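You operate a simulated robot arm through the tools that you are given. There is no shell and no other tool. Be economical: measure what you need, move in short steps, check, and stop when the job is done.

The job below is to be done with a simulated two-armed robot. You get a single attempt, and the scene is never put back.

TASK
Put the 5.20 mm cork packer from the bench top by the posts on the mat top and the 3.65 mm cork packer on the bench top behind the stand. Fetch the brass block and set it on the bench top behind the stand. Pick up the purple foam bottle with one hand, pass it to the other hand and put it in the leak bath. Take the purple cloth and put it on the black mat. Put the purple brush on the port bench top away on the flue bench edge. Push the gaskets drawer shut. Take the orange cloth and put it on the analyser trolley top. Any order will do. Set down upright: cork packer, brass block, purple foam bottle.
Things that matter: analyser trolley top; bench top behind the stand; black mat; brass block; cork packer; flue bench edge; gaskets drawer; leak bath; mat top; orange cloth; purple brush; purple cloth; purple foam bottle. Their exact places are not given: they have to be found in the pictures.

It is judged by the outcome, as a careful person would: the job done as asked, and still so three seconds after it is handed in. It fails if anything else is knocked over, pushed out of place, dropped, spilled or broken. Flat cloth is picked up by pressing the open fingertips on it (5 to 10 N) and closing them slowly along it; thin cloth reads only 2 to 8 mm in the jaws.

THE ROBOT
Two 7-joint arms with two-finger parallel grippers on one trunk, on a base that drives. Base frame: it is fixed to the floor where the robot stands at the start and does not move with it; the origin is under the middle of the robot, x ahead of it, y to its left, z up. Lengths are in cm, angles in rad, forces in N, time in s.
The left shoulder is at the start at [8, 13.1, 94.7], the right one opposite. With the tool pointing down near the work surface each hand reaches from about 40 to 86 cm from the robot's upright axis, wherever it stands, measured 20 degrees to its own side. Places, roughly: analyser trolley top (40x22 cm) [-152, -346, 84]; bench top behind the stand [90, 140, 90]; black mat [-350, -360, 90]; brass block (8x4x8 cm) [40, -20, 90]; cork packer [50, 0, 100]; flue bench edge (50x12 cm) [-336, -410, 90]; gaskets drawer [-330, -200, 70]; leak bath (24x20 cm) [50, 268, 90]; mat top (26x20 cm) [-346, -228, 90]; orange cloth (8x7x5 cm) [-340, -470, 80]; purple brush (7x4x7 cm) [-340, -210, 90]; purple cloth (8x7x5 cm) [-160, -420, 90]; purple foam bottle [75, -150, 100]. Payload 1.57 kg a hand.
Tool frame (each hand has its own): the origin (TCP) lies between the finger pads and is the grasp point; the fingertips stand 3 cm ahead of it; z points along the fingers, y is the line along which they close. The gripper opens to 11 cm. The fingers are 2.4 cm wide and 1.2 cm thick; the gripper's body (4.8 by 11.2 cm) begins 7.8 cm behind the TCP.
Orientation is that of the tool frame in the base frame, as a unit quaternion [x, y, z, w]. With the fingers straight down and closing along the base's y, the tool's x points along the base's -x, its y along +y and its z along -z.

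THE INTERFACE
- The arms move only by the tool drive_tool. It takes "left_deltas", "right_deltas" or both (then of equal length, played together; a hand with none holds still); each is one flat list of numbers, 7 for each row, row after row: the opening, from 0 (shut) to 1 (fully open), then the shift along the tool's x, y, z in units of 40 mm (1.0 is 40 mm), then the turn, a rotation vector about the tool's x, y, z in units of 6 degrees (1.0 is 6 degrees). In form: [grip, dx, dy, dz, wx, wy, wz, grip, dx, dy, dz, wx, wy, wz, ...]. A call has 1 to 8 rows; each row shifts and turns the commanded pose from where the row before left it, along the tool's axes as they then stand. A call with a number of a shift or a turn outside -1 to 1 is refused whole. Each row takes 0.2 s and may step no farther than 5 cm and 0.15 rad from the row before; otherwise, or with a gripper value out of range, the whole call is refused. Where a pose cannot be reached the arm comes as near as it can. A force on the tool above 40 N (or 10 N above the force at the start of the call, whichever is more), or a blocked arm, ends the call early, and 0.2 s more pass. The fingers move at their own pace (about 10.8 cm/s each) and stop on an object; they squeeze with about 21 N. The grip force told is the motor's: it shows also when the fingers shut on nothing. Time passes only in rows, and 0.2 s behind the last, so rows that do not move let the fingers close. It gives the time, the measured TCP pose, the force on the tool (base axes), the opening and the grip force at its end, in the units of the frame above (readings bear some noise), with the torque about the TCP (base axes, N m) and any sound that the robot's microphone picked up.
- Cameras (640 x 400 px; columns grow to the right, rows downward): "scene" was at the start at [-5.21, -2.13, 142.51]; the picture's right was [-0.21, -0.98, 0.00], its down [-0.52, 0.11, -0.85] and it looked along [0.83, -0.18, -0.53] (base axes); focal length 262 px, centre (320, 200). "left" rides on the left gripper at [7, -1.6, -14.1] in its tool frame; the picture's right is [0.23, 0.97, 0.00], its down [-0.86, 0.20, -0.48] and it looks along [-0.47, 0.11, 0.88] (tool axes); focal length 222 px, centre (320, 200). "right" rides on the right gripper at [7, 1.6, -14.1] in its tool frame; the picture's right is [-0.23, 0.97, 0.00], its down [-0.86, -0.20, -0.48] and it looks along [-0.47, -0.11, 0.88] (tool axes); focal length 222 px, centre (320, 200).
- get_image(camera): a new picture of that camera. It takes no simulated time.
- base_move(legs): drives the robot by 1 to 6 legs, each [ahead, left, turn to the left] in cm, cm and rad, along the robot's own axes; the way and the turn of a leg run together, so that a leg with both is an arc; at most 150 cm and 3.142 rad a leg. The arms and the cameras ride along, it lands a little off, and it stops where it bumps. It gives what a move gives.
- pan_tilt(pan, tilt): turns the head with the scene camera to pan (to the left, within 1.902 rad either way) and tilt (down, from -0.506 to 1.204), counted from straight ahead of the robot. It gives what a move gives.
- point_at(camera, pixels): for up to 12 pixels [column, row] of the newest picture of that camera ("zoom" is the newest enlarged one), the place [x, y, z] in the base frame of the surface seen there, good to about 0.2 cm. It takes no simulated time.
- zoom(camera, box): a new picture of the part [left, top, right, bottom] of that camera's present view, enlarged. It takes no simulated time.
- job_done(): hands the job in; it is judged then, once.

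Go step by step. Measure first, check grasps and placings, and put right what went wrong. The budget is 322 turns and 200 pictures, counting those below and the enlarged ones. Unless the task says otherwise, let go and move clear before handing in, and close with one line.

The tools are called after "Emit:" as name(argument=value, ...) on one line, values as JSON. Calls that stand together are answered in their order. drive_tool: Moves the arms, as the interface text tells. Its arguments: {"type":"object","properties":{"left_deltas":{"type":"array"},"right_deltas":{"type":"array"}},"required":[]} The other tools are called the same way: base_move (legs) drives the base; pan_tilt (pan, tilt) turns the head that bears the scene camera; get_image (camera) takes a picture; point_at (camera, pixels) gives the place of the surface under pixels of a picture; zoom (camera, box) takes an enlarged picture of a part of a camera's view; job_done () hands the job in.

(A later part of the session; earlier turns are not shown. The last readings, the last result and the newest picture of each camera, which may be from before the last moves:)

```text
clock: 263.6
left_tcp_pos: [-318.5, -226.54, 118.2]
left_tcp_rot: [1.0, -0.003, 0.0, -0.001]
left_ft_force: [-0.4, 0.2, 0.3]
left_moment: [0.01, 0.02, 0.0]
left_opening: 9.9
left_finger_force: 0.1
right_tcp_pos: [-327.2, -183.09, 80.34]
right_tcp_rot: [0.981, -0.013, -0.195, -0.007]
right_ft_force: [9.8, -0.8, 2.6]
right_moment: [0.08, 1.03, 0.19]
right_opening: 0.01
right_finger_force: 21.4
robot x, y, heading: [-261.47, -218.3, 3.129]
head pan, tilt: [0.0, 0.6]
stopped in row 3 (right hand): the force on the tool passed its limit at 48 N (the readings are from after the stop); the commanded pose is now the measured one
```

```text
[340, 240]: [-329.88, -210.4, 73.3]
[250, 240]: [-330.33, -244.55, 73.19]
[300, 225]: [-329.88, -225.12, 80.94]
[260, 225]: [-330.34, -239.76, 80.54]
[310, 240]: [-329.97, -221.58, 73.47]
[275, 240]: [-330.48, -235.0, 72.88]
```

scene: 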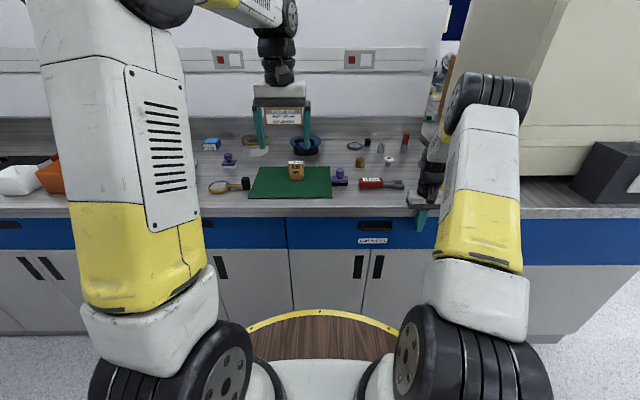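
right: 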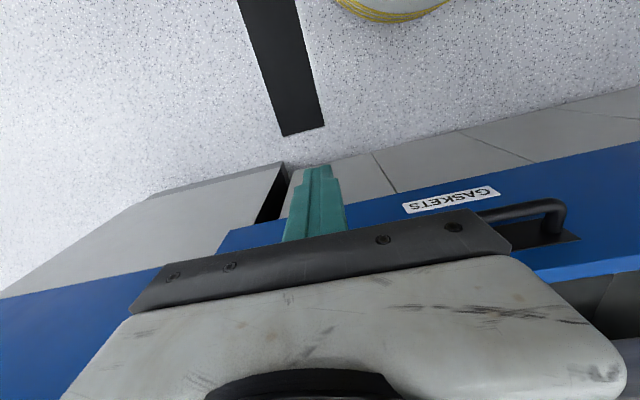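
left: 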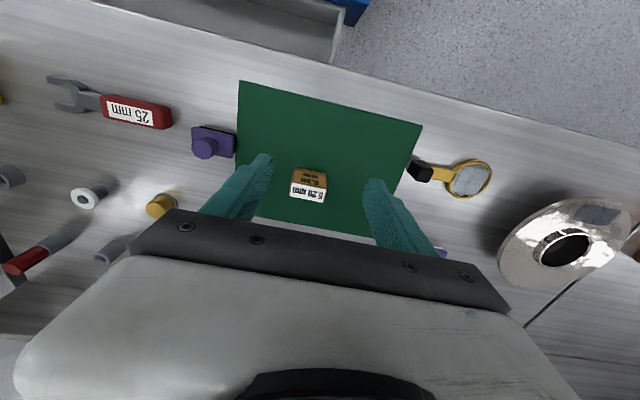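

Hard stop reached; the drawer is shut. Retract and straighten the right hand, then move in for the brush.

Emit:
drive_tool(right_deltas=[0, 0.8, 0, -0.3, 0, 0, 0, 0, 0.8, 0, -0.4, 0, 1, 0, 0.5, 0.5, 0, -0.6, 0, 1, 0, 0.9, 0, 0, -1, 0, 1, 0, 0.9, 0, 0, -1, 0, 1, 0, 0.9, 0, 0, -1, 0, 0, 0, 0.9, 0, 0, -1, 0, 0, 0, 0.9, 0, 0, -1, 0, 0, 0])

Emit:
drive_tool(right_deltas=[0.8, 0, 0.9, -0.8, 0, 0, 0, 0.8, 0, 0.9, -0.8, 0, 0, 0, 0.8, 0, 0.9, -0.5, 0, 0, 0, 0.8, 0, 0.8, 0, 0, 0, 0, 0.8, 0, 0.8, 0, 0, 0, 0, 0.8, 0, 0, 0, 0, 0, 0], left_deltas=[0.9, 0, 0.8, 0, 0, 0, 0, 0.9, 0, 0.8, 0, 0, 0, 0, 0.9, 0, 0.8, 0, 0, 0, 0, 0.9, 0, 0.6, 0, 0, 0, 0, 0.9, 0, 0, 0, 0, 0, 0, 0.9, 0, 0, 0, 0, 0, 0])

Emit:
base_move(legs=[[22, 0, 0]])

Emit:
get_image(camera="right")

Emit:
get_image(camera="scene")

```text
clock: 265.4
left_tcp_pos: [-318.59, -226.59, 118.25]
left_tcp_rot: [1.0, -0.004, -0.001, -0.001]
left_ft_force: [-0.4, 0.0, -0.3]
left_moment: [-0.02, -0.02, -0.03]
left_opening: 9.9
left_finger_force: 0.1
right_tcp_pos: [-317.06, -183.57, 102.14]
right_tcp_rot: [1.0, -0.014, 0.013, -0.004]
right_ft_force: [-0.5, 0.9, -0.4]
right_moment: [0.0, -0.03, -0.01]
right_opening: 9.89
right_finger_force: 0.0
robot x, y, heading: [-261.78, -217.81, 3.134]
head pan, tilt: [0.0, 0.6]
```

```text
clock: 266.8
left_tcp_pos: [-318.68, -238.72, 118.14]
left_tcp_rot: [1.0, -0.004, -0.001, 0.0]
left_ft_force: [-0.7, -0.2, 0.3]
left_moment: [0.02, 0.0, 0.04]
left_opening: 9.9
left_finger_force: 0.1
right_tcp_pos: [-317.59, -201.12, 110.38]
right_tcp_rot: [1.0, -0.014, 0.012, -0.003]
right_ft_force: [-0.5, 0.1, -0.2]
right_moment: [-0.01, -0.01, 0.0]
right_opening: 8.81
right_finger_force: 0.1
robot x, y, heading: [-261.9, -218.44, 3.135]
head pan, tilt: [0.0, 0.6]
```

```text
clock: 268.5
left_tcp_pos: [-341.28, -238.04, 118.2]
left_tcp_rot: [1.0, -0.009, 0.0, 0.0]
left_ft_force: [0.3, -0.6, 0.2]
left_moment: [-0.02, -0.01, -0.01]
left_opening: 9.9
left_finger_force: 0.0
right_tcp_pos: [-339.98, -200.32, 110.28]
right_tcp_rot: [1.0, -0.017, 0.014, -0.004]
right_ft_force: [-0.1, -0.2, 0.0]
right_moment: [0.05, 0.02, 0.01]
right_opening: 8.81
right_finger_force: 0.1
robot x, y, heading: [-284.05, -218.04, 3.13]
head pan, tilt: [0.0, 0.6]
```

```text
92 pictures are left
```

right: 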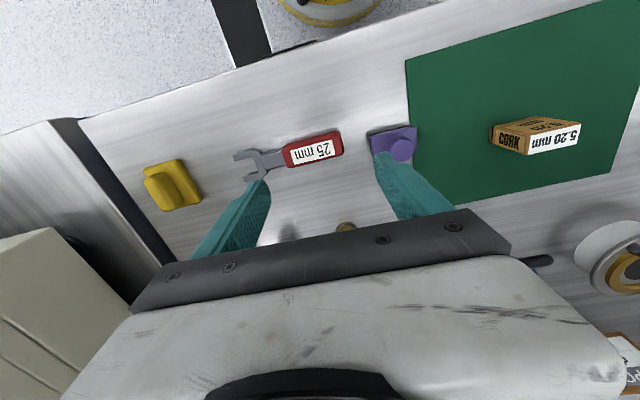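

```text
91 pictures are left
```

scene: 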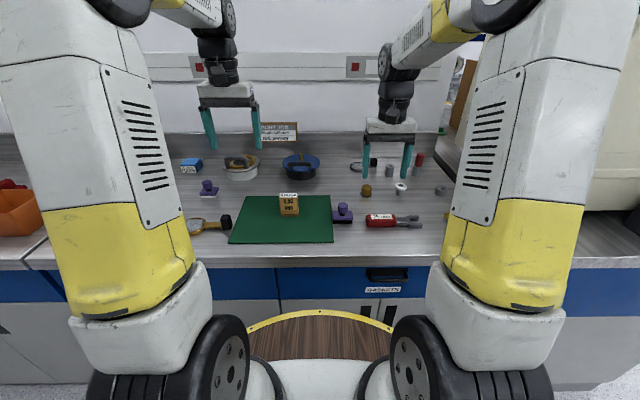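

Drawer is flush. Measure the brush knob from both cameras.

Emit:
point_at(camera="right", pixels=[[402, 140], [400, 152], [392, 158], [375, 140], [413, 130]])

Emit:
zoom(camera="scene", box=[300, 190, 380, 240])

Emit:
point_at(camera="zoom", pixels=[[336, 110], [320, 130], [360, 130], [345, 150], [280, 170], [410, 175], [340, 190], [410, 210]])

```text
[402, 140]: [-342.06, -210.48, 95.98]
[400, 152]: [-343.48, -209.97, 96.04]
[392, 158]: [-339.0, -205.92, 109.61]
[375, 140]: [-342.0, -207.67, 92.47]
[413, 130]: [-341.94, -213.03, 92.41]
```

```text
8.00 times, centred on (340, 215) of scene
```

zoom: 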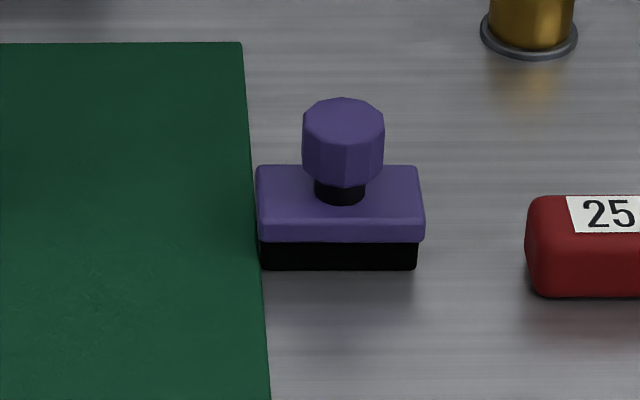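

```text
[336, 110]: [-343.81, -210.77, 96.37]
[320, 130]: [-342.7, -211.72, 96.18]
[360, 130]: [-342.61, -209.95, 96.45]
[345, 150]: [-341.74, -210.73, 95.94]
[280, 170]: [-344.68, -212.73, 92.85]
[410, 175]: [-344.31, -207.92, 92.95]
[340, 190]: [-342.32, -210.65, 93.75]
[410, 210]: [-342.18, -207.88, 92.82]
```

Emit:
drive_tool(right_deltas=[0.5, -0.27, 0.86, 0, 0, 0, 0, 0.5, -0.27, 0.86, 0, 0, 0, 0, 0.5, -0.27, 0.86, 0, 0, 0, 0, 0.5, 0, 0, 0.8, 0, 0, 0, 0.5, 0, 0, 0.8, 0, 0, 0, 0.5, 0, 0, 0, 0, 0, 0])

Emit:
get_image(camera="right")

```text
clock: 269.9
left_tcp_pos: [-341.25, -238.05, 118.11]
left_tcp_rot: [1.0, -0.008, -0.001, 0.0]
left_ft_force: [-0.3, -0.3, 0.1]
left_moment: [0.0, 0.02, 0.0]
left_opening: 9.91
left_finger_force: 0.1
right_tcp_pos: [-343.48, -210.52, 103.3]
right_tcp_rot: [1.0, -0.017, 0.012, -0.004]
right_ft_force: [0.1, 0.8, -0.7]
right_moment: [-0.03, 0.01, 0.0]
right_opening: 5.49
right_finger_force: 0.0
robot x, y, heading: [-284.53, -217.98, 3.131]
head pan, tilt: [0.0, 0.6]
```

```text
89 pictures are left
```

right: 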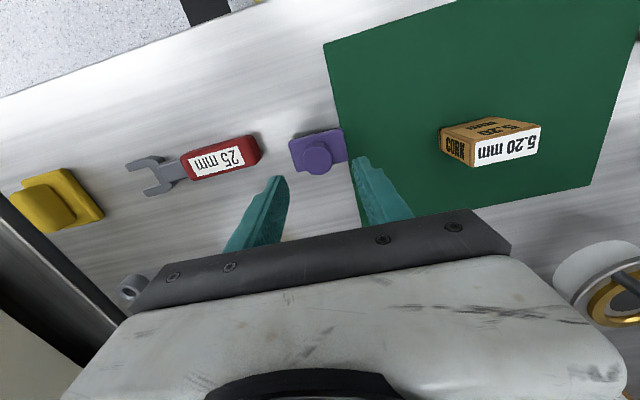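

Aligned. Lower to z≈96.3 and close on the knob.

Emit:
drive_tool(right_deltas=[0.5, 0, 0, 0.7, 0, 0, 0, 0.5, 0, 0, 0.6, 0, 0, 0, 0.5, 0, 0, 0.42, 0, 0, 0, 0.05, 0, 0, 0, 0, 0, 0, 0.05, 0, 0, 0, 0, 0, 0, 0.05, 0, 0, 0, 0, 0, 0])

Emit:
drive_tool(right_deltas=[0.05, 0, 0, -0.3, 0, 0, 0, 0.05, 0, 0, -0.8, 0, 0, 0, 0.05, 0, 0, -0.9, 0, 0, 0, 0.05, 0, 0, -0.9, 0, 0, 0, 0.05, 0, 0, -0.9, 0, 0, 0, 0.05, 0, 0, -0.9, 0, 0, 0, 0.05, 0, 0, 0, 0, 0, 0])

Emit:
get_image(camera="right")

```text
clock: 271.3
left_tcp_pos: [-341.28, -238.06, 118.21]
left_tcp_rot: [1.0, -0.008, -0.001, -0.001]
left_ft_force: [-0.4, -0.9, 0.7]
left_moment: [0.01, 0.01, 0.01]
left_opening: 9.9
left_finger_force: 0.0
right_tcp_pos: [-343.42, -210.46, 96.79]
right_tcp_rot: [1.0, -0.018, 0.012, -0.005]
right_ft_force: [-1.2, 7.5, 4.1]
right_moment: [0.32, 0.11, -0.07]
right_opening: 3.11
right_finger_force: 20.7
robot x, y, heading: [-284.03, -217.78, 3.127]
head pan, tilt: [0.0, 0.6]
```

```text
clock: 272.9
left_tcp_pos: [-341.32, -238.04, 118.01]
left_tcp_rot: [1.0, -0.008, -0.001, 0.001]
left_ft_force: [0.5, 0.3, 0.3]
left_moment: [0.03, -0.04, -0.01]
left_opening: 9.91
left_finger_force: 0.1
right_tcp_pos: [-343.93, -210.49, 115.64]
right_tcp_rot: [1.0, -0.018, 0.011, -0.004]
right_ft_force: [0.1, 0.0, -0.5]
right_moment: [0.02, -0.01, -0.04]
right_opening: 3.12
right_finger_force: 21.3
robot x, y, heading: [-284.58, -217.92, 3.133]
head pan, tilt: [0.0, 0.6]
```

```text
88 pictures are left
```

right: 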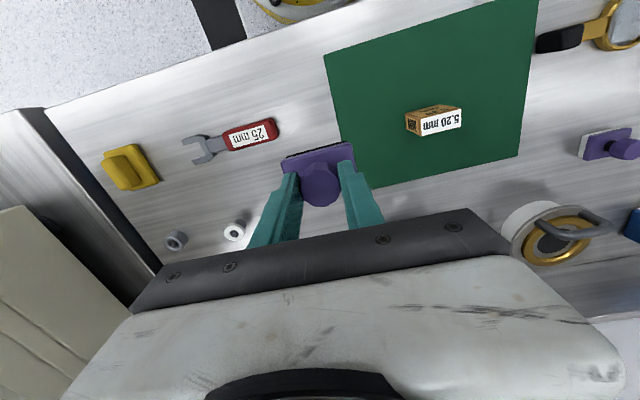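

Brush held (bottom 6.7 cm below TCP). Back off and slide south toward the flue bench.

Emit:
base_move(legs=[[-24, 0, 0.01], [0, 130, 0]])

Emit:
pan_tilt(pan=0.2, tilt=0.5)

Emit:
get_image(camera="scene")

```text
clock: 280.7
left_tcp_pos: [-315.75, -367.8, 118.17]
left_tcp_rot: [1.0, 0.009, -0.001, 0.0]
left_ft_force: [0.1, 1.1, -0.3]
left_moment: [0.0, 0.02, -0.01]
left_opening: 9.92
left_finger_force: 0.0
right_tcp_pos: [-318.97, -340.45, 115.74]
right_tcp_rot: [1.0, -0.002, 0.012, -0.005]
right_ft_force: [0.5, 0.0, -1.9]
right_moment: [0.0, -0.02, 0.0]
right_opening: 3.1
right_finger_force: 21.2
robot x, y, heading: [-259.44, -345.89, -3.126]
head pan, tilt: [0.0, 0.6]
```

```text
clock: 281.5
left_tcp_pos: [-315.62, -367.79, 118.1]
left_tcp_rot: [1.0, 0.008, -0.002, 0.0]
left_ft_force: [-0.7, 0.5, -0.5]
left_moment: [-0.01, 0.0, -0.03]
left_opening: 9.91
left_finger_force: 0.1
right_tcp_pos: [-318.91, -340.36, 115.61]
right_tcp_rot: [1.0, -0.002, 0.012, -0.004]
right_ft_force: [-0.2, 1.1, -1.4]
right_moment: [-0.01, 0.01, 0.0]
right_opening: 3.08
right_finger_force: 20.9
robot x, y, heading: [-259.39, -346.16, -3.119]
head pan, tilt: [0.201, 0.499]
```

```text
87 pictures are left
```

scene: 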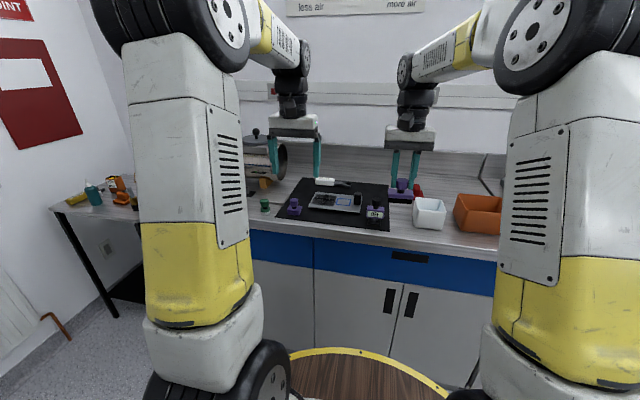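

Emit:
zoom(camera="scene", box=[220, 140, 460, 250])

Emit:
point_at(camera="zoom", pixels=[[225, 105], [455, 125], [455, 240], [150, 215], [120, 170], [198, 170], [198, 185], [310, 170], [410, 190], [300, 110], [420, 160], [60, 200]])

```text
2.67 times, centred on (340, 195) of scene
```

zoom: 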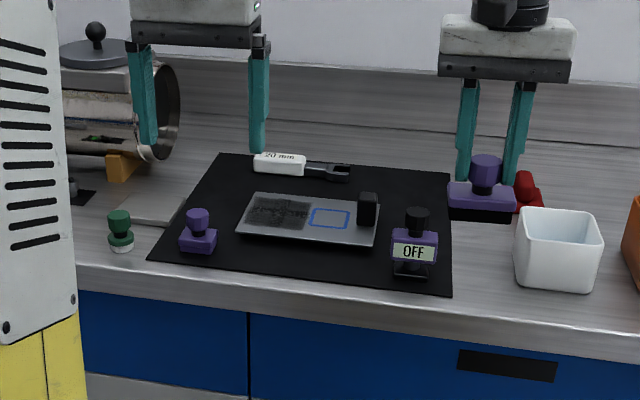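

```text
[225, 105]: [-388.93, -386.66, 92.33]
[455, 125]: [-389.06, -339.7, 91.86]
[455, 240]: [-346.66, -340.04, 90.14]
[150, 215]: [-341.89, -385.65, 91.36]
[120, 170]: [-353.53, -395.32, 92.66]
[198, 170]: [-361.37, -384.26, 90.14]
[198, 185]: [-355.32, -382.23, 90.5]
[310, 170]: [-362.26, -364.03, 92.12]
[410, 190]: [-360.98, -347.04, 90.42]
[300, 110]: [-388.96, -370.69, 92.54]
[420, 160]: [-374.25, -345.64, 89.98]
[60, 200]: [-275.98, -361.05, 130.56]
```

Emit:
base_move(legs=[[-3, 52, 0]])

Emit:
pan_tilt(pan=0.05, tilt=0.55)

Emit:
get_image(camera="scene")

Emit:
zoom(camera="scene", box=[190, 120, 480, 260])

```text
clock: 284.5
left_tcp_pos: [-311.77, -420.32, 118.1]
left_tcp_rot: [1.0, 0.007, 0.0, 0.0]
left_ft_force: [0.0, 0.0, -0.2]
left_moment: [0.01, 0.0, -0.03]
left_opening: 9.89
left_finger_force: 0.0
right_tcp_pos: [-315.04, -392.81, 115.74]
right_tcp_rot: [1.0, -0.004, 0.012, -0.004]
right_ft_force: [0.6, -0.4, -0.9]
right_moment: [-0.02, -0.04, -0.02]
right_opening: 3.08
right_finger_force: 20.9
robot x, y, heading: [-255.19, -398.16, -3.131]
head pan, tilt: [0.201, 0.499]
```

```text
clock: 285.2
left_tcp_pos: [-311.79, -420.31, 118.19]
left_tcp_rot: [1.0, 0.008, -0.001, 0.0]
left_ft_force: [0.5, 0.0, 0.0]
left_moment: [-0.02, 0.01, -0.01]
left_opening: 9.9
left_finger_force: 0.0
right_tcp_pos: [-315.14, -392.74, 115.76]
right_tcp_rot: [1.0, -0.003, 0.012, -0.005]
right_ft_force: [1.5, -0.3, -1.3]
right_moment: [0.0, 0.02, 0.0]
right_opening: 3.09
right_finger_force: 21.0
robot x, y, heading: [-255.37, -398.49, -3.126]
head pan, tilt: [0.051, 0.55]
```

```text
85 pictures are left
```

scene: 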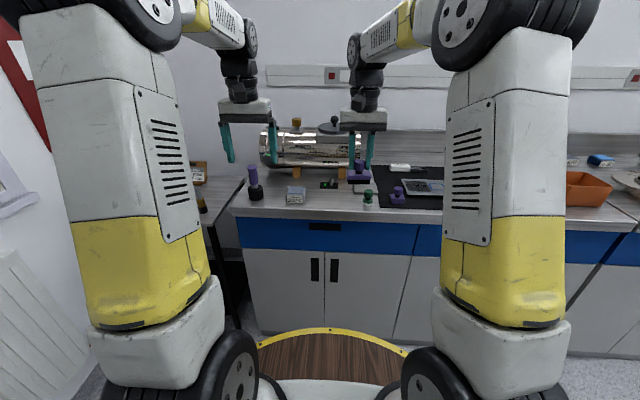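

```text
2.21 times, centred on (335, 190) of scene
```

zoom: 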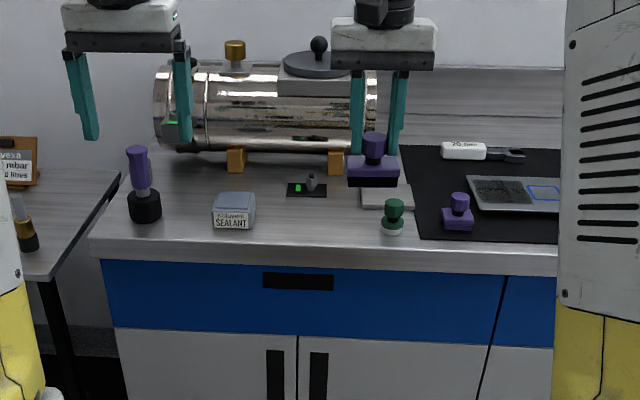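

Emit:
point_at(camera="zoom", pixels=[[233, 212], [233, 228], [393, 230], [145, 215], [300, 195], [385, 195], [315, 225], [315, 245], [380, 207], [460, 225], [110, 235], [255, 205]])

```text
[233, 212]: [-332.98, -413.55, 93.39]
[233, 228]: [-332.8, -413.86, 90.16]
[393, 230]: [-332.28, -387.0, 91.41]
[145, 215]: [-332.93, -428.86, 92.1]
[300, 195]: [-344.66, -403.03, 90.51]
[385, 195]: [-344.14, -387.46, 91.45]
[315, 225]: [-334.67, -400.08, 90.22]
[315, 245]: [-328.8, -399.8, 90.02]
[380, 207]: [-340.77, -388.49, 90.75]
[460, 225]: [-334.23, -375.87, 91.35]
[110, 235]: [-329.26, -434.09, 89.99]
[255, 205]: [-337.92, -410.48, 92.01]
```

Free spot on the edge at ≈(−334.8,−399.8) between sealant tin and green knob. Move in.

Emit:
base_move(legs=[[19.5, 0, 0]])

Emit:
drive_tool(right_deltas=[0.05, 0, 0.9, 0, 0, 0, 0, 0.05, 0, 0.87, 0, 0, 0, 0, 0.05, 0, 0, 0.9, 0, 0, 0, 0.05, 0, 0, 0.9, 0, 0, 0, 0.05, 0, 0, 0.9, 0, 0, 0, 0.05, 0, 0, 0, 0, 0, 0])

Emit:
get_image(camera="right")

```text
clock: 286.8
left_tcp_pos: [-330.64, -420.91, 118.17]
left_tcp_rot: [1.0, 0.01, 0.0, 0.0]
left_ft_force: [-0.2, -0.1, -1.0]
left_moment: [0.02, -0.02, 0.0]
left_opening: 9.89
left_finger_force: 0.1
right_tcp_pos: [-334.1, -393.34, 115.73]
right_tcp_rot: [1.0, 0.0, 0.012, -0.005]
right_ft_force: [0.2, -0.3, -0.7]
right_moment: [-0.02, -0.01, 0.02]
right_opening: 3.08
right_finger_force: 20.7
robot x, y, heading: [-274.27, -398.57, -3.125]
head pan, tilt: [0.051, 0.55]
```

```text
clock: 288.2
left_tcp_pos: [-330.6, -420.83, 118.13]
left_tcp_rot: [1.0, 0.009, -0.001, 0.0]
left_ft_force: [0.5, 0.2, 0.6]
left_moment: [-0.01, 0.01, -0.03]
left_opening: 9.89
left_finger_force: 0.0
right_tcp_pos: [-334.0, -400.4, 104.7]
right_tcp_rot: [1.0, -0.001, 0.013, -0.004]
right_ft_force: [-0.8, -0.6, -1.6]
right_moment: [0.02, 0.0, -0.01]
right_opening: 3.11
right_finger_force: 21.5
robot x, y, heading: [-274.16, -398.84, -3.123]
head pan, tilt: [0.051, 0.55]
```

```text
83 pictures are left
```

right: 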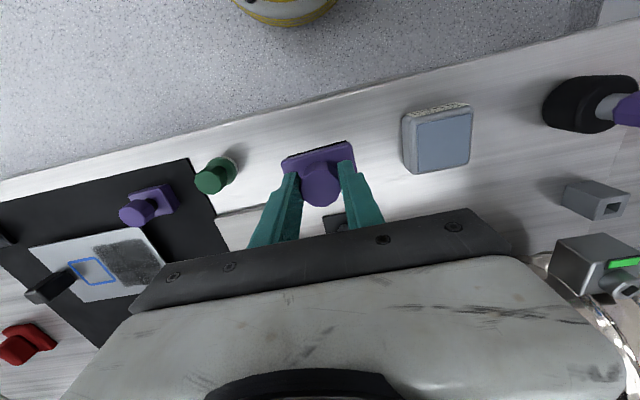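

Emit:
drive_tool(right_deltas=[0.05, -0.1, 0, 0.8, 0, 0, 0, 0.05, 0, 0, 0.7, 0, 0, 0, 0.05, 0, 0, 0.3, 0, 0, 0, 0.05, 0, 0, 0.1, 0, 0, 0, 0.05, 0, 0, 0.05, 0, 0, 0, 0.05, 0, 0, 0, 0, 0, 0])

```text
clock: 289.6
left_tcp_pos: [-330.73, -420.89, 118.13]
left_tcp_rot: [1.0, 0.009, -0.001, 0.0]
left_ft_force: [0.4, 0.2, 0.2]
left_moment: [-0.02, 0.03, 0.03]
left_opening: 9.89
left_finger_force: 0.1
right_tcp_pos: [-334.06, -400.45, 97.11]
right_tcp_rot: [1.0, 0.0, 0.013, -0.004]
right_ft_force: [0.5, -0.9, -1.1]
right_moment: [-0.02, 0.01, 0.02]
right_opening: 3.08
right_finger_force: 20.6
robot x, y, heading: [-274.69, -399.02, -3.119]
head pan, tilt: [0.051, 0.55]
```

Emit:
drive_tool(right_deltas=[0.05, 0, 0, 0.05, 0, 0, 0, 0.05, 0, 0, 0.05, 0, 0, 0, 0.05, 0, 0, 0, 0, 0, 0])

```text
clock: 290.4
left_tcp_pos: [-330.64, -420.81, 118.26]
left_tcp_rot: [1.0, 0.01, -0.002, 0.0]
left_ft_force: [0.3, -0.3, 0.3]
left_moment: [-0.01, -0.01, 0.0]
left_opening: 9.9
left_finger_force: 0.0
right_tcp_pos: [-334.32, -400.3, 96.69]
right_tcp_rot: [1.0, -0.001, 0.01, -0.004]
right_ft_force: [4.1, 2.3, 27.6]
right_moment: [-0.02, -0.17, -0.03]
right_opening: 3.08
right_finger_force: 21.3
robot x, y, heading: [-274.69, -399.22, -3.12]
head pan, tilt: [0.051, 0.55]
```

Contact (27 N). Ease up a touch, release, lift.

Emit:
drive_tool(right_deltas=[0.05, 0, 0, -0.05, 0, 0, 0, 0.35, 0, 0, 0, 0, 0, 0, 0.5, 0, 0, 0, 0, 0, 0, 0.5, 0, 0, -0.3, 0, 0, 0, 0.5, 0, 0, -0.8, 0, 0, 0, 0.5, 0, 0, -1, 0, 0, 0, 0.5, 0, 0, -1, 0, 0, 0, 0.5, 0, 0, -1, 0, 0, 0])

Emit:
get_image(camera="right")

Emit:
get_image(camera="left")

```text
clock: 292.2
left_tcp_pos: [-330.66, -420.88, 118.13]
left_tcp_rot: [1.0, 0.01, -0.001, -0.001]
left_ft_force: [-0.1, -0.3, 0.3]
left_moment: [0.01, 0.01, 0.02]
left_opening: 9.91
left_finger_force: 0.2
right_tcp_pos: [-334.45, -400.32, 113.48]
right_tcp_rot: [1.0, 0.0, 0.013, -0.004]
right_ft_force: [-0.2, 0.2, 0.6]
right_moment: [0.03, -0.01, -0.01]
right_opening: 5.5
right_finger_force: 0.0
robot x, y, heading: [-274.14, -398.75, -3.119]
head pan, tilt: [0.051, 0.55]
```

```text
82 pictures are left
```

right: 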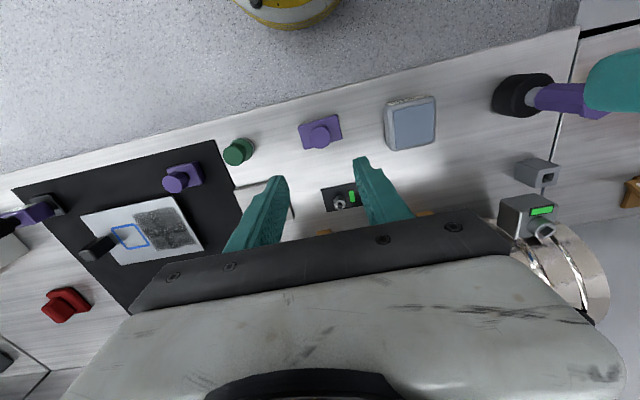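

```text
81 pictures are left
```

left: 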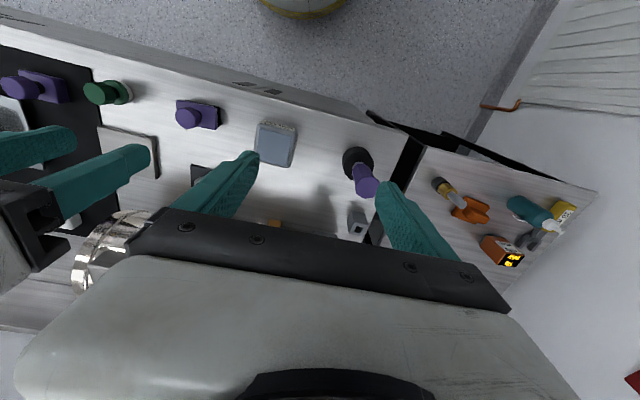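

Brush placed on the edge. Now the orange cloth at left image (470,208): measure.

Emit:
zoom(camera="left", box=[400, 140, 600, 300])

Emit:
point_at(camera="left", pixels=[[470, 208], [458, 210], [484, 212], [470, 198], [468, 218], [440, 190], [520, 208], [505, 252], [430, 230], [560, 215], [470, 170], [545, 240]])

```text
2.50 times, centred on (500, 220) of left
```

zoom: 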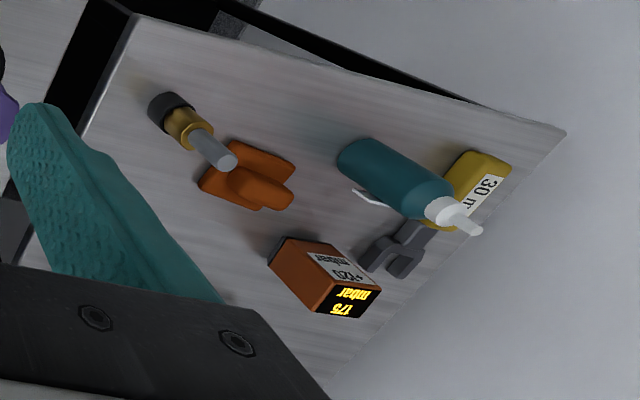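

```text
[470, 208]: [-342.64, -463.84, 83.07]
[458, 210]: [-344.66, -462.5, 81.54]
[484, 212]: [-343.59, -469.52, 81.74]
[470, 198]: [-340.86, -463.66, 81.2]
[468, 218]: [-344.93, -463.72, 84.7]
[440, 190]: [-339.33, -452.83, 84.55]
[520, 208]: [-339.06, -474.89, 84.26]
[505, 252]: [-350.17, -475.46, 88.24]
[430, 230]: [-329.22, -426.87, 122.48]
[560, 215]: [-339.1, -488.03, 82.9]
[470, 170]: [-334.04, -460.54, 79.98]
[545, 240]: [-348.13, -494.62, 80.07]
```

Cloth lies at ≈(−343,−464.5) on the side table (z 80), with a ridge to ~84.7. Slide left and look from above.

Emit:
base_move(legs=[[0, 44, -0.02]])

Emit:
drive_tool(left_deltas=[0.9, -0.8, 0, 0, 0, 0, 0, 0.9, -0.8, 0, 0, 0, 0, 0, 0.9, 0, 0, 0, 0, 0, 0])

Emit:
get_image(camera="left")

Emit:
pan_tilt(pan=0.3, tilt=0.7)

Emit:
get_image(camera="scene")

```text
clock: 294.8
left_tcp_pos: [-330.69, -463.39, 118.21]
left_tcp_rot: [1.0, 0.0, -0.001, 0.001]
left_ft_force: [-0.4, -0.4, 0.0]
left_moment: [-0.01, -0.01, 0.03]
left_opening: 9.9
left_finger_force: 0.1
right_tcp_pos: [-334.17, -442.88, 113.42]
right_tcp_rot: [1.0, -0.01, 0.013, -0.004]
right_ft_force: [0.4, -0.5, -0.7]
right_moment: [-0.02, 0.01, 0.01]
right_opening: 5.51
right_finger_force: 0.0
robot x, y, heading: [-273.9, -442.69, 3.144]
head pan, tilt: [0.051, 0.55]
```

```text
clock: 295.6
left_tcp_pos: [-337.14, -463.34, 118.35]
left_tcp_rot: [1.0, -0.001, 0.0, 0.0]
left_ft_force: [0.5, 0.1, -0.2]
left_moment: [-0.02, 0.03, 0.02]
left_opening: 9.91
left_finger_force: 0.1
right_tcp_pos: [-333.99, -442.92, 113.51]
right_tcp_rot: [1.0, -0.011, 0.013, -0.004]
right_ft_force: [0.7, -0.1, -0.4]
right_moment: [-0.01, 0.02, 0.01]
right_opening: 5.49
right_finger_force: 0.1
robot x, y, heading: [-273.96, -442.21, 3.147]
head pan, tilt: [0.051, 0.55]
```

```text
79 pictures are left
```

left: 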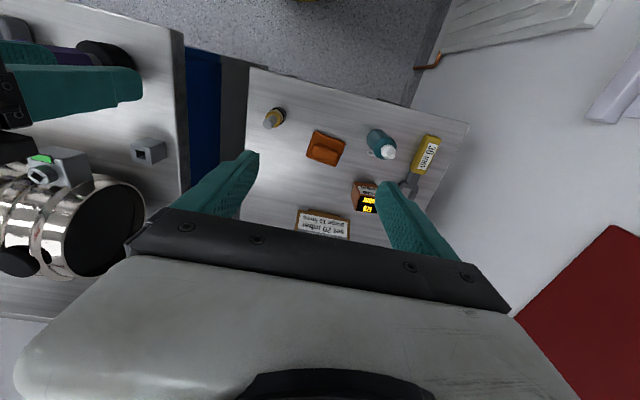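

```text
clock: 296.4
left_tcp_pos: [-336.99, -463.53, 118.32]
left_tcp_rot: [1.0, 0.0, -0.001, 0.0]
left_ft_force: [-0.7, -0.9, 0.0]
left_moment: [0.02, 0.02, 0.02]
left_opening: 9.92
left_finger_force: 0.0
right_tcp_pos: [-334.12, -442.8, 113.52]
right_tcp_rot: [1.0, -0.01, 0.012, -0.004]
right_ft_force: [-0.5, -0.6, 0.2]
right_moment: [-0.02, 0.0, 0.02]
right_opening: 5.51
right_finger_force: 0.0
robot x, y, heading: [-273.81, -442.65, 3.137]
head pan, tilt: [0.3, 0.7]
```

```text
78 pictures are left
```

scene: 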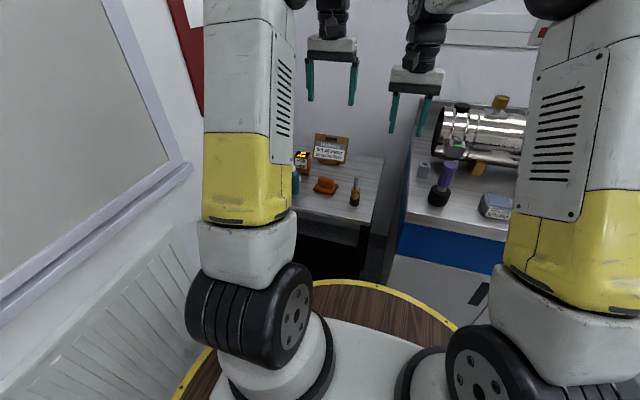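

Emit:
zoom(camera="left", box=[250, 90, 440, 210])

Emit:
point_at(camera="zoom", pixels=[[200, 190], [250, 155], [310, 175], [290, 240], [245, 230], [225, 195], [265, 180], [250, 205], [285, 215], [60, 90], [380, 330], [430, 175]])

Emit:
zoom(camera="scene", box=[285, 130, 385, 230])

```text
3.33 times, centred on (345, 150) of left
```

zoom: 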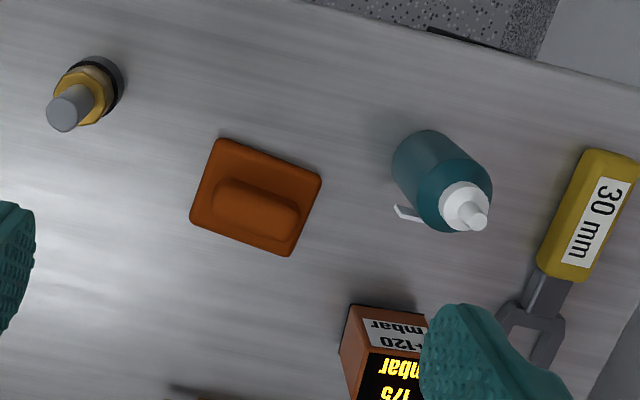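

```text
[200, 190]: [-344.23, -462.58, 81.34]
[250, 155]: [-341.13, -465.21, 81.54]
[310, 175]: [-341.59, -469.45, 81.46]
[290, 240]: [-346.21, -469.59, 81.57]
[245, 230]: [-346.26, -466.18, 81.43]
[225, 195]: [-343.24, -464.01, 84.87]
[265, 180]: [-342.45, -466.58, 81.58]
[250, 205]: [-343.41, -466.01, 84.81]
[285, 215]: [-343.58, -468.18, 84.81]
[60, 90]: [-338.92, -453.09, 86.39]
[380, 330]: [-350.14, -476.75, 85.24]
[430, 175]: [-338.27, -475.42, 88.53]
```

```text
4.00 times, centred on (335, 180) of scene
```

zoom: 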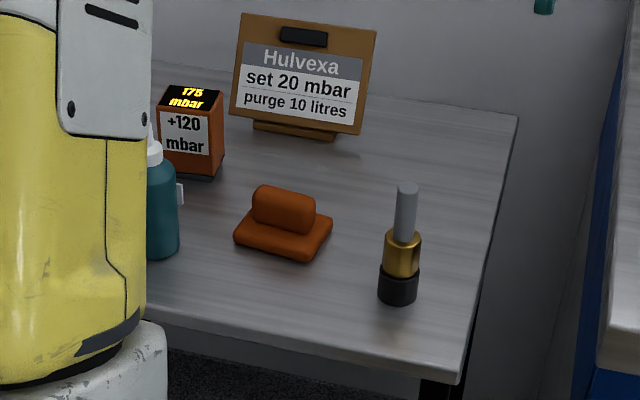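

The cloth is a pad with a ridge along y (−463.6…−468.5, top 84.8). I'll grip the ridge ends, with a limited opening.

Emit:
drive_tool(left_deltas=[0.75, -0.8, 0.33, 0, 0, 0, 0, 0.75, -0.8, 0.32, 0, 0, 0, 0, 0.75, 0, 0, 1, 0, 0, 0, 0.75, 0, 0, 1, 0, 0, 0, 0.75, 0, 0, 1, 0, 0, 0, 0.75, 0, 0, 1, 0, 0, 0, 0.75, 0, 0, 1, 0, 0, 0, 0.75, 0, 0, 1, 0, 0, 0])

Emit:
get_image(camera="left")

```text
clock: 298.2
left_tcp_pos: [-343.34, -466.51, 94.07]
left_tcp_rot: [1.0, -0.001, -0.002, 0.0]
left_ft_force: [0.9, -0.2, 0.2]
left_moment: [0.0, 0.01, 0.02]
left_opening: 8.24
left_finger_force: 0.0
right_tcp_pos: [-334.06, -442.88, 113.56]
right_tcp_rot: [1.0, -0.01, 0.012, -0.005]
right_ft_force: [-0.8, 0.7, 0.0]
right_moment: [0.01, 0.03, -0.01]
right_opening: 5.5
right_finger_force: 0.1
robot x, y, heading: [-274.1, -442.63, 3.145]
head pan, tilt: [0.3, 0.7]
```

```text
75 pictures are left
```

left: 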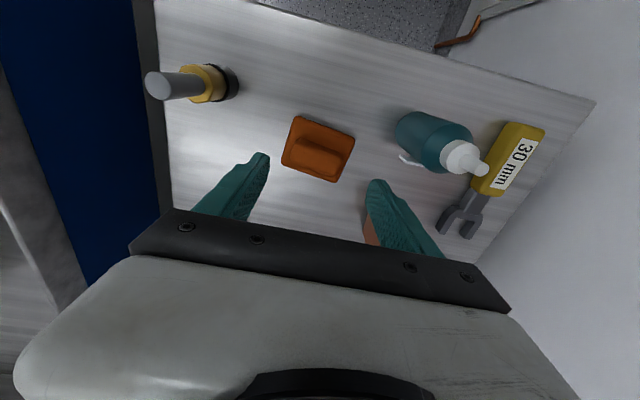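

Emit:
drive_tool(left_deltas=[0.75, 0, -0.1, 0.9, 0, 0, 0, 0.75, 0, 0, 0.8, 0, 0, 0, 0.75, 0, 0, 0.55, 0, 0, 0, 0.3, 0, 0, 0, 0, 0, 0, 0.15, 0, 0, 0, 0, 0, 0, 0.05, 0, 0, 0, 0, 0, 0, 0.05, 0, 0, 0, 0, 0, 0])

Emit:
get_image(camera="left")

```text
clock: 299.8
left_tcp_pos: [-343.43, -466.04, 85.16]
left_tcp_rot: [1.0, -0.001, -0.001, 0.0]
left_ft_force: [0.6, 0.3, 0.0]
left_moment: [0.03, 0.0, 0.02]
left_opening: 6.09
left_finger_force: 21.6
right_tcp_pos: [-334.0, -442.98, 113.5]
right_tcp_rot: [1.0, -0.009, 0.012, -0.004]
right_ft_force: [-0.3, 0.2, 0.4]
right_moment: [-0.01, -0.01, 0.01]
right_opening: 5.51
right_finger_force: 0.0
robot x, y, heading: [-274.01, -442.36, 3.143]
head pan, tilt: [0.3, 0.7]
```

```text
74 pictures are left
```

left: 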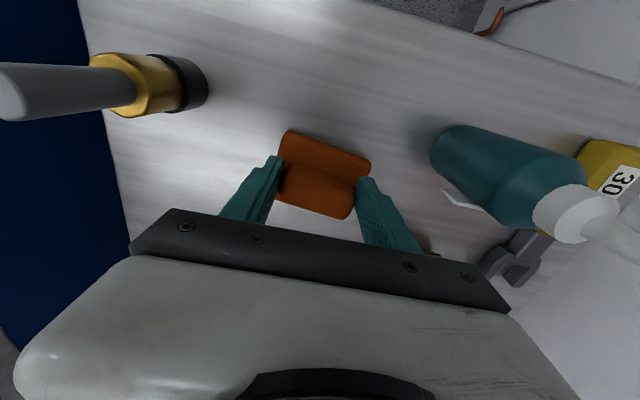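

Ridge gripped (6.09 cm). Lift.

Emit:
drive_tool(left_deltas=[0.05, 0, 0, -0.4, 0, 0, 0, 0.05, 0, 0, -0.9, 0, 0, 0, 0.05, 0, 0, -1, 0, 0, 0, 0.05, 0, 0, -1, 0, 0, 0, 0.05, 0, 0, -1, 0, 0, 0, 0.05, 0, 0, -1, 0, 0, 0, 0.05, 0, 0, -1, 0, 0, 0, 0.05, 0, 0, -1, 0, 0, 0])

Emit:
get_image(camera="left")

```text
clock: 301.6
left_tcp_pos: [-343.54, -465.74, 114.26]
left_tcp_rot: [1.0, -0.001, -0.001, -0.001]
left_ft_force: [-0.1, 0.2, -0.3]
left_moment: [0.0, -0.05, 0.02]
left_opening: 6.08
left_finger_force: 21.5
right_tcp_pos: [-334.05, -442.83, 113.47]
right_tcp_rot: [1.0, -0.01, 0.011, -0.004]
right_ft_force: [0.1, -0.2, -0.6]
right_moment: [-0.01, -0.03, -0.03]
right_opening: 5.5
right_finger_force: 0.1
robot x, y, heading: [-273.83, -442.72, 3.143]
head pan, tilt: [0.3, 0.7]
```

```text
73 pictures are left
```

left: 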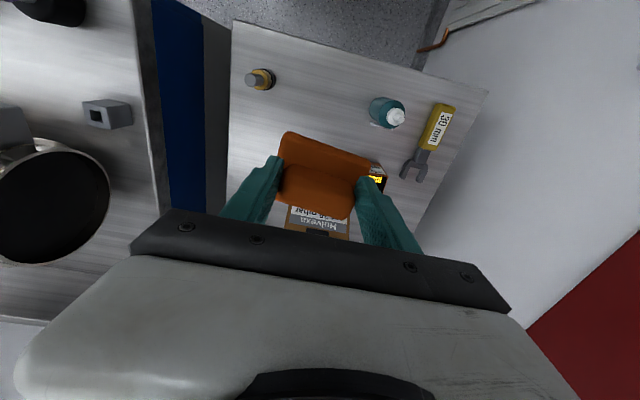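

Cloth held (bottom 5.1 below TCP). Retract both hands, back into the aisle and turn east.

Emit:
drive_tool(left_deltas=[0.05, 0.9, 0, 0, 0, 0, 0, 0.05, 0.9, 0, 0, 0, 0, 0, 0.05, 0.9, -0.3, 0, 0, 0, 0, 0.05, 0.9, -0.3, 0, 0, 0, 0, 0.05, 0.9, -0.3, 0, 0, 0, 0, 0.05, 0, 0, 0, 0, 0, 0], right_deltas=[0.9, 0.8, 0, -0.3, 0, 0, 0, 0.9, 0.8, 0, -0.3, 0, 0, 0, 0.9, 0.8, -0.3, -0.3, 0, 0, 0, 0.9, 0.8, -0.5, 0, 0, 0, 0, 0.9, 0, -0.8, 0, 0, 0, 0, 0.9, 0, -0.5, 0, 0, 0, 0])

Emit:
base_move(legs=[[-30, -30, 0], [0, 0, -3.141]])

Emit:
pan_tilt(pan=0.0, tilt=0.45)

Emit:
get_image(camera="scene")

```text
clock: 303.0
left_tcp_pos: [-325.63, -461.98, 114.3]
left_tcp_rot: [1.0, 0.0, -0.001, 0.001]
left_ft_force: [0.1, 0.1, 0.1]
left_moment: [0.03, 0.0, 0.01]
left_opening: 6.06
left_finger_force: 20.9
right_tcp_pos: [-321.17, -434.94, 117.79]
right_tcp_rot: [1.0, -0.011, 0.012, -0.004]
right_ft_force: [0.0, 0.2, 0.5]
right_moment: [0.02, -0.01, 0.0]
right_opening: 9.89
right_finger_force: 0.1
robot x, y, heading: [-273.74, -443.01, 3.141]
head pan, tilt: [0.3, 0.7]
```

```text
clock: 312.8
left_tcp_pos: [-192.64, -390.78, 114.35]
left_tcp_rot: [-0.03, 1.0, 0.0, 0.001]
left_ft_force: [0.7, -0.1, 0.6]
left_moment: [0.03, 0.04, 0.0]
left_opening: 6.01
left_finger_force: 20.8
right_tcp_pos: [-195.44, -418.14, 117.89]
right_tcp_rot: [-0.02, 1.0, -0.004, -0.012]
right_ft_force: [-1.0, 0.1, -0.2]
right_moment: [-0.02, -0.01, -0.01]
right_opening: 9.92
right_finger_force: 0.0
robot x, y, heading: [-243.19, -413.54, 0.056]
head pan, tilt: [0.3, 0.7]
```

```text
clock: 313.6
left_tcp_pos: [-192.55, -390.8, 114.27]
left_tcp_rot: [-0.029, 1.0, 0.0, 0.0]
left_ft_force: [-0.3, -0.6, -0.8]
left_moment: [0.02, 0.01, -0.01]
left_opening: 5.99
left_finger_force: 20.9
right_tcp_pos: [-195.51, -418.11, 117.93]
right_tcp_rot: [-0.02, 1.0, -0.005, -0.012]
right_ft_force: [-0.2, 0.2, -0.4]
right_moment: [0.0, -0.01, -0.03]
right_opening: 9.91
right_finger_force: 0.0
robot x, y, heading: [-243.14, -413.5, 0.063]
head pan, tilt: [0.0, 0.45]
```

```text
72 pictures are left
```

scene: 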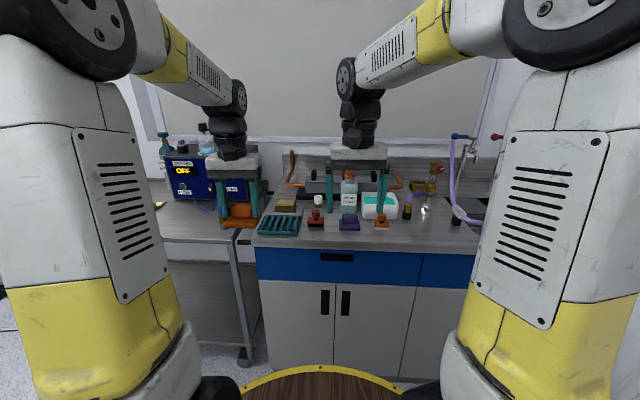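

Emit:
zoom(camera="scene", box=[140, 130, 460, 270])

Emit:
point_at(camera="scene", pixels=[[349, 222], [340, 224], [358, 224], [349, 228], [315, 220], [380, 222], [200, 215], [170, 225], [220, 235], [240, 240], [180, 240], [348, 205]])

```text
2.00 times, centred on (300, 200) of scene
```

zoom: 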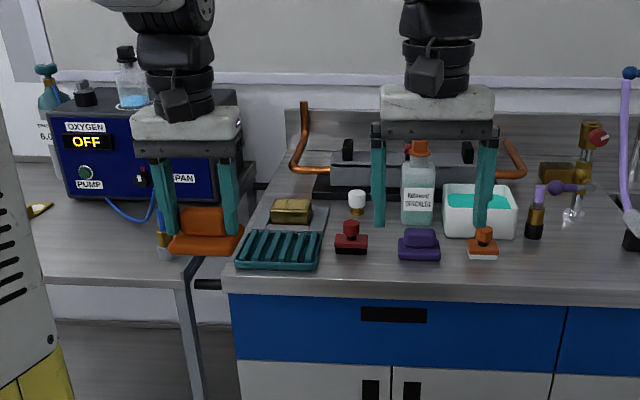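

```text
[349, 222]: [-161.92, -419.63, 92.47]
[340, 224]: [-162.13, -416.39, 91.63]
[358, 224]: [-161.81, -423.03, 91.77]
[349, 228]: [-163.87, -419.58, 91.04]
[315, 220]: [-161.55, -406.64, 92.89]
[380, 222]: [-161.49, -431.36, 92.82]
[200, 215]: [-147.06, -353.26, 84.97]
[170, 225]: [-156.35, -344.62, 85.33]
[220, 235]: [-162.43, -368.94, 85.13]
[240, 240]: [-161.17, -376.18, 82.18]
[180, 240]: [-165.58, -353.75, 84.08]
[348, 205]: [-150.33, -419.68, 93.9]
```

Emit:
base_move(legs=[[10, 42, -0.06]])

Emit:
pan_tilt(pan=0.2, tilt=0.5)

Emit:
get_image(camera="scene")

Emit:
get_image(camera="left")

```text
clock: 316.3
left_tcp_pos: [-182.92, -351.69, 114.27]
left_tcp_rot: [-0.003, 1.0, 0.0, 0.001]
left_ft_force: [0.5, -0.4, -0.7]
left_moment: [-0.03, -0.01, 0.02]
left_opening: 5.97
left_finger_force: 21.2
right_tcp_pos: [-187.16, -378.64, 117.84]
right_tcp_rot: [0.008, 1.0, -0.004, -0.013]
right_ft_force: [-0.9, -0.4, -0.3]
right_moment: [-0.04, -0.01, 0.03]
right_opening: 9.9
right_finger_force: 0.1
robot x, y, heading: [-234.5, -371.25, 0.008]
head pan, tilt: [0.0, 0.45]
```

```text
clock: 317.0
left_tcp_pos: [-182.95, -351.67, 114.42]
left_tcp_rot: [-0.002, 1.0, 0.0, 0.0]
left_ft_force: [-0.6, -0.3, -1.1]
left_moment: [0.0, 0.0, -0.01]
left_opening: 5.97
left_finger_force: 21.2
right_tcp_pos: [-187.3, -378.68, 117.72]
right_tcp_rot: [0.008, 1.0, -0.003, -0.013]
right_ft_force: [0.8, -0.5, -0.1]
right_moment: [-0.03, -0.01, 0.01]
right_opening: 9.91
right_finger_force: 0.0
robot x, y, heading: [-234.62, -370.94, 0.007]
head pan, tilt: [0.201, 0.499]
```

```text
70 pictures are left
```

scene: 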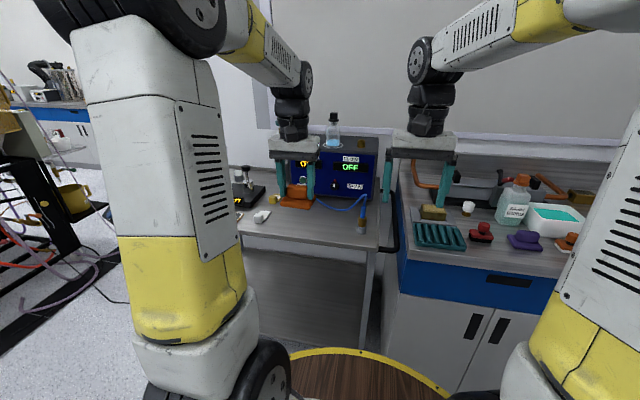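

```text
69 pictures are left
```

left: 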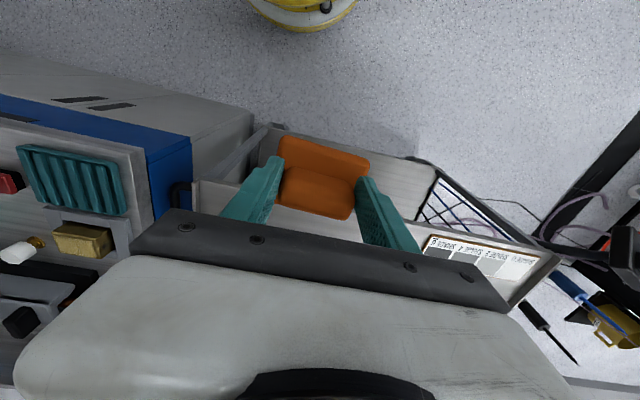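

Emit:
zoom(camera="scene", box=[225, 160, 405, 270])

Emit:
point_at(camera="zoom", pixels=[[130, 200], [170, 145], [480, 230], [480, 255], [60, 245], [530, 300], [330, 260], [250, 230], [400, 250], [330, 290], [450, 180], [330, 165]])

```text
3.56 times, centred on (315, 215) of scene
```

zoom: 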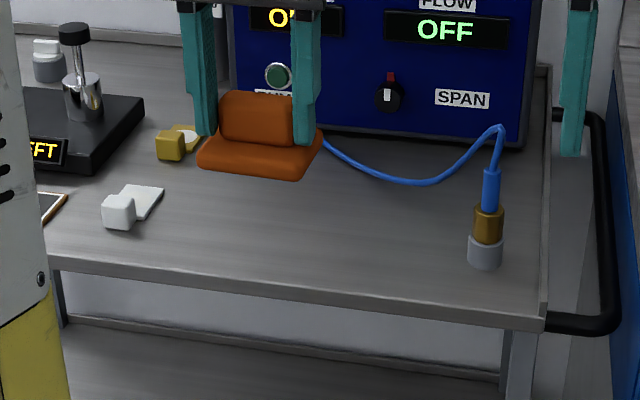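

```text
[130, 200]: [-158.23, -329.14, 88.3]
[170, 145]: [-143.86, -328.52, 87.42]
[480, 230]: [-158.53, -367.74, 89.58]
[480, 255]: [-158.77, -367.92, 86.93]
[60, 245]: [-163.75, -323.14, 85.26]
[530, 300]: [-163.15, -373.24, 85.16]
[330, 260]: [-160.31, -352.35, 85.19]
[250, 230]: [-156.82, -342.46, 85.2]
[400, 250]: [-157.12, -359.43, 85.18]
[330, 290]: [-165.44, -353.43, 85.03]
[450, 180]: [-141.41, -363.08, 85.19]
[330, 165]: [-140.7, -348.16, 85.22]
```

Trolley top z 85.2; free spot ≈(−153,−349.5). Move in and lower.

Emit:
base_move(legs=[[24, 0, -0.008]])

Emit:
drive_tool(left_deltas=[0.05, -0.75, 0.25, 0, 0, 0, 0, 0.05, -0.75, 0.25, 0, 0, 0, 0, 0.05, 0, 0, 1, 0, 0, 0, 0.05, 0, 0, 1, 0, 0, 0, 0.05, 0, 0, 1, 0, 0, 0, 0.05, 0, 0, 1, 0, 0, 0, 0.05, 0, 0, 0.8, 0, 0, 0, 0.05, 0, 0, 0, 0, 0, 0])

Emit:
get_image(camera="left")

Emit:
get_image(camera="scene")

```text
clock: 318.8
left_tcp_pos: [-157.92, -351.76, 114.32]
left_tcp_rot: [-0.001, 1.0, 0.0, 0.001]
left_ft_force: [0.0, 0.1, -0.6]
left_moment: [-0.02, -0.01, -0.01]
left_opening: 5.95
left_finger_force: 21.1
right_tcp_pos: [-162.31, -378.64, 117.85]
right_tcp_rot: [0.01, 1.0, -0.005, -0.012]
right_ft_force: [-0.8, 0.1, 0.5]
right_moment: [-0.01, 0.0, 0.02]
right_opening: 9.89
right_finger_force: 0.0
robot x, y, heading: [-209.43, -371.33, -0.002]
head pan, tilt: [0.201, 0.499]
```

```text
clock: 320.6
left_tcp_pos: [-151.73, -349.54, 95.28]
left_tcp_rot: [-0.001, 1.0, 0.0, 0.001]
left_ft_force: [0.3, -0.2, -0.1]
left_moment: [0.01, -0.02, 0.0]
left_opening: 5.98
left_finger_force: 21.0
right_tcp_pos: [-162.2, -378.81, 117.83]
right_tcp_rot: [0.01, 1.0, -0.004, -0.012]
right_ft_force: [0.0, -0.2, 1.0]
right_moment: [0.01, 0.0, 0.01]
right_opening: 9.9
right_finger_force: 0.1
robot x, y, heading: [-209.24, -370.61, -0.002]
head pan, tilt: [0.201, 0.499]
```

```text
67 pictures are left
```

left: 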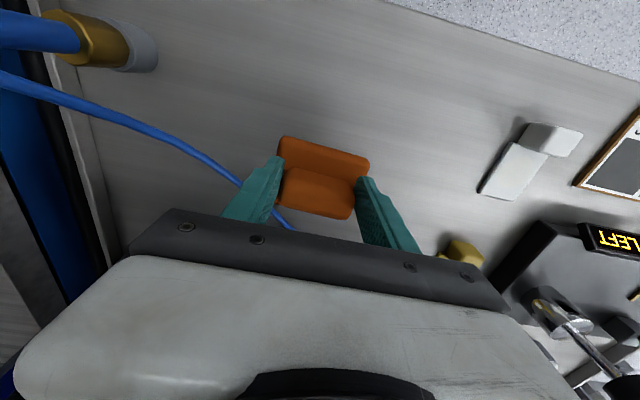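

```text
66 pictures are left
```

scene: 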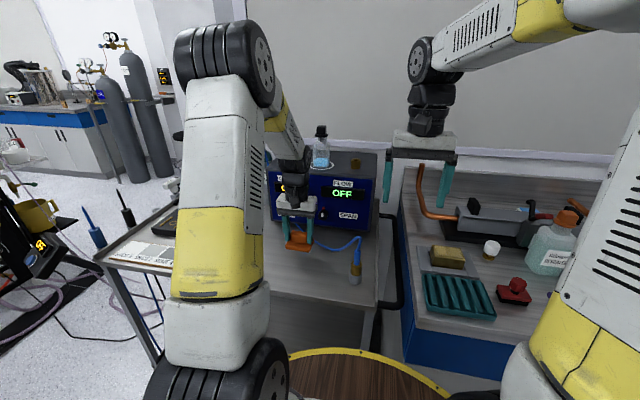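

The blue cable is close to the right finger; measure it.

Emit:
point_at(camera="left", pixels=[[200, 158], [236, 183], [283, 224], [150, 122], [325, 150]])

```text
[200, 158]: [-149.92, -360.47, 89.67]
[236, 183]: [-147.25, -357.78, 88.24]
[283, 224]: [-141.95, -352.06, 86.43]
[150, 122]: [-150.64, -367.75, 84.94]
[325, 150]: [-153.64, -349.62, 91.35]
```

Emit:
drive_tool(left_deltas=[0.05, 0.5, 0.2, 0, 0, 0, 0, 0.05, 0, 0, 0.7, 0, 0, 0, 0.05, 0, 0, 0.4, 0, 0, 0, 0.05, 0, 0, 0.1, 0, 0, 0, 0.05, 0, 0, 0, 0, 0, 0])

```text
clock: 321.8
left_tcp_pos: [-153.8, -348.9, 90.38]
left_tcp_rot: [-0.001, 1.0, 0.0, 0.001]
left_ft_force: [0.3, 0.0, 0.0]
left_moment: [-0.02, 0.01, -0.02]
left_opening: 5.96
left_finger_force: 20.7
right_tcp_pos: [-162.27, -378.79, 117.96]
right_tcp_rot: [0.01, 1.0, -0.004, -0.013]
right_ft_force: [0.5, 0.1, 0.1]
right_moment: [-0.01, -0.05, 0.03]
right_opening: 9.88
right_finger_force: 0.0
robot x, y, heading: [-209.66, -370.94, 0.003]
head pan, tilt: [0.201, 0.499]
```

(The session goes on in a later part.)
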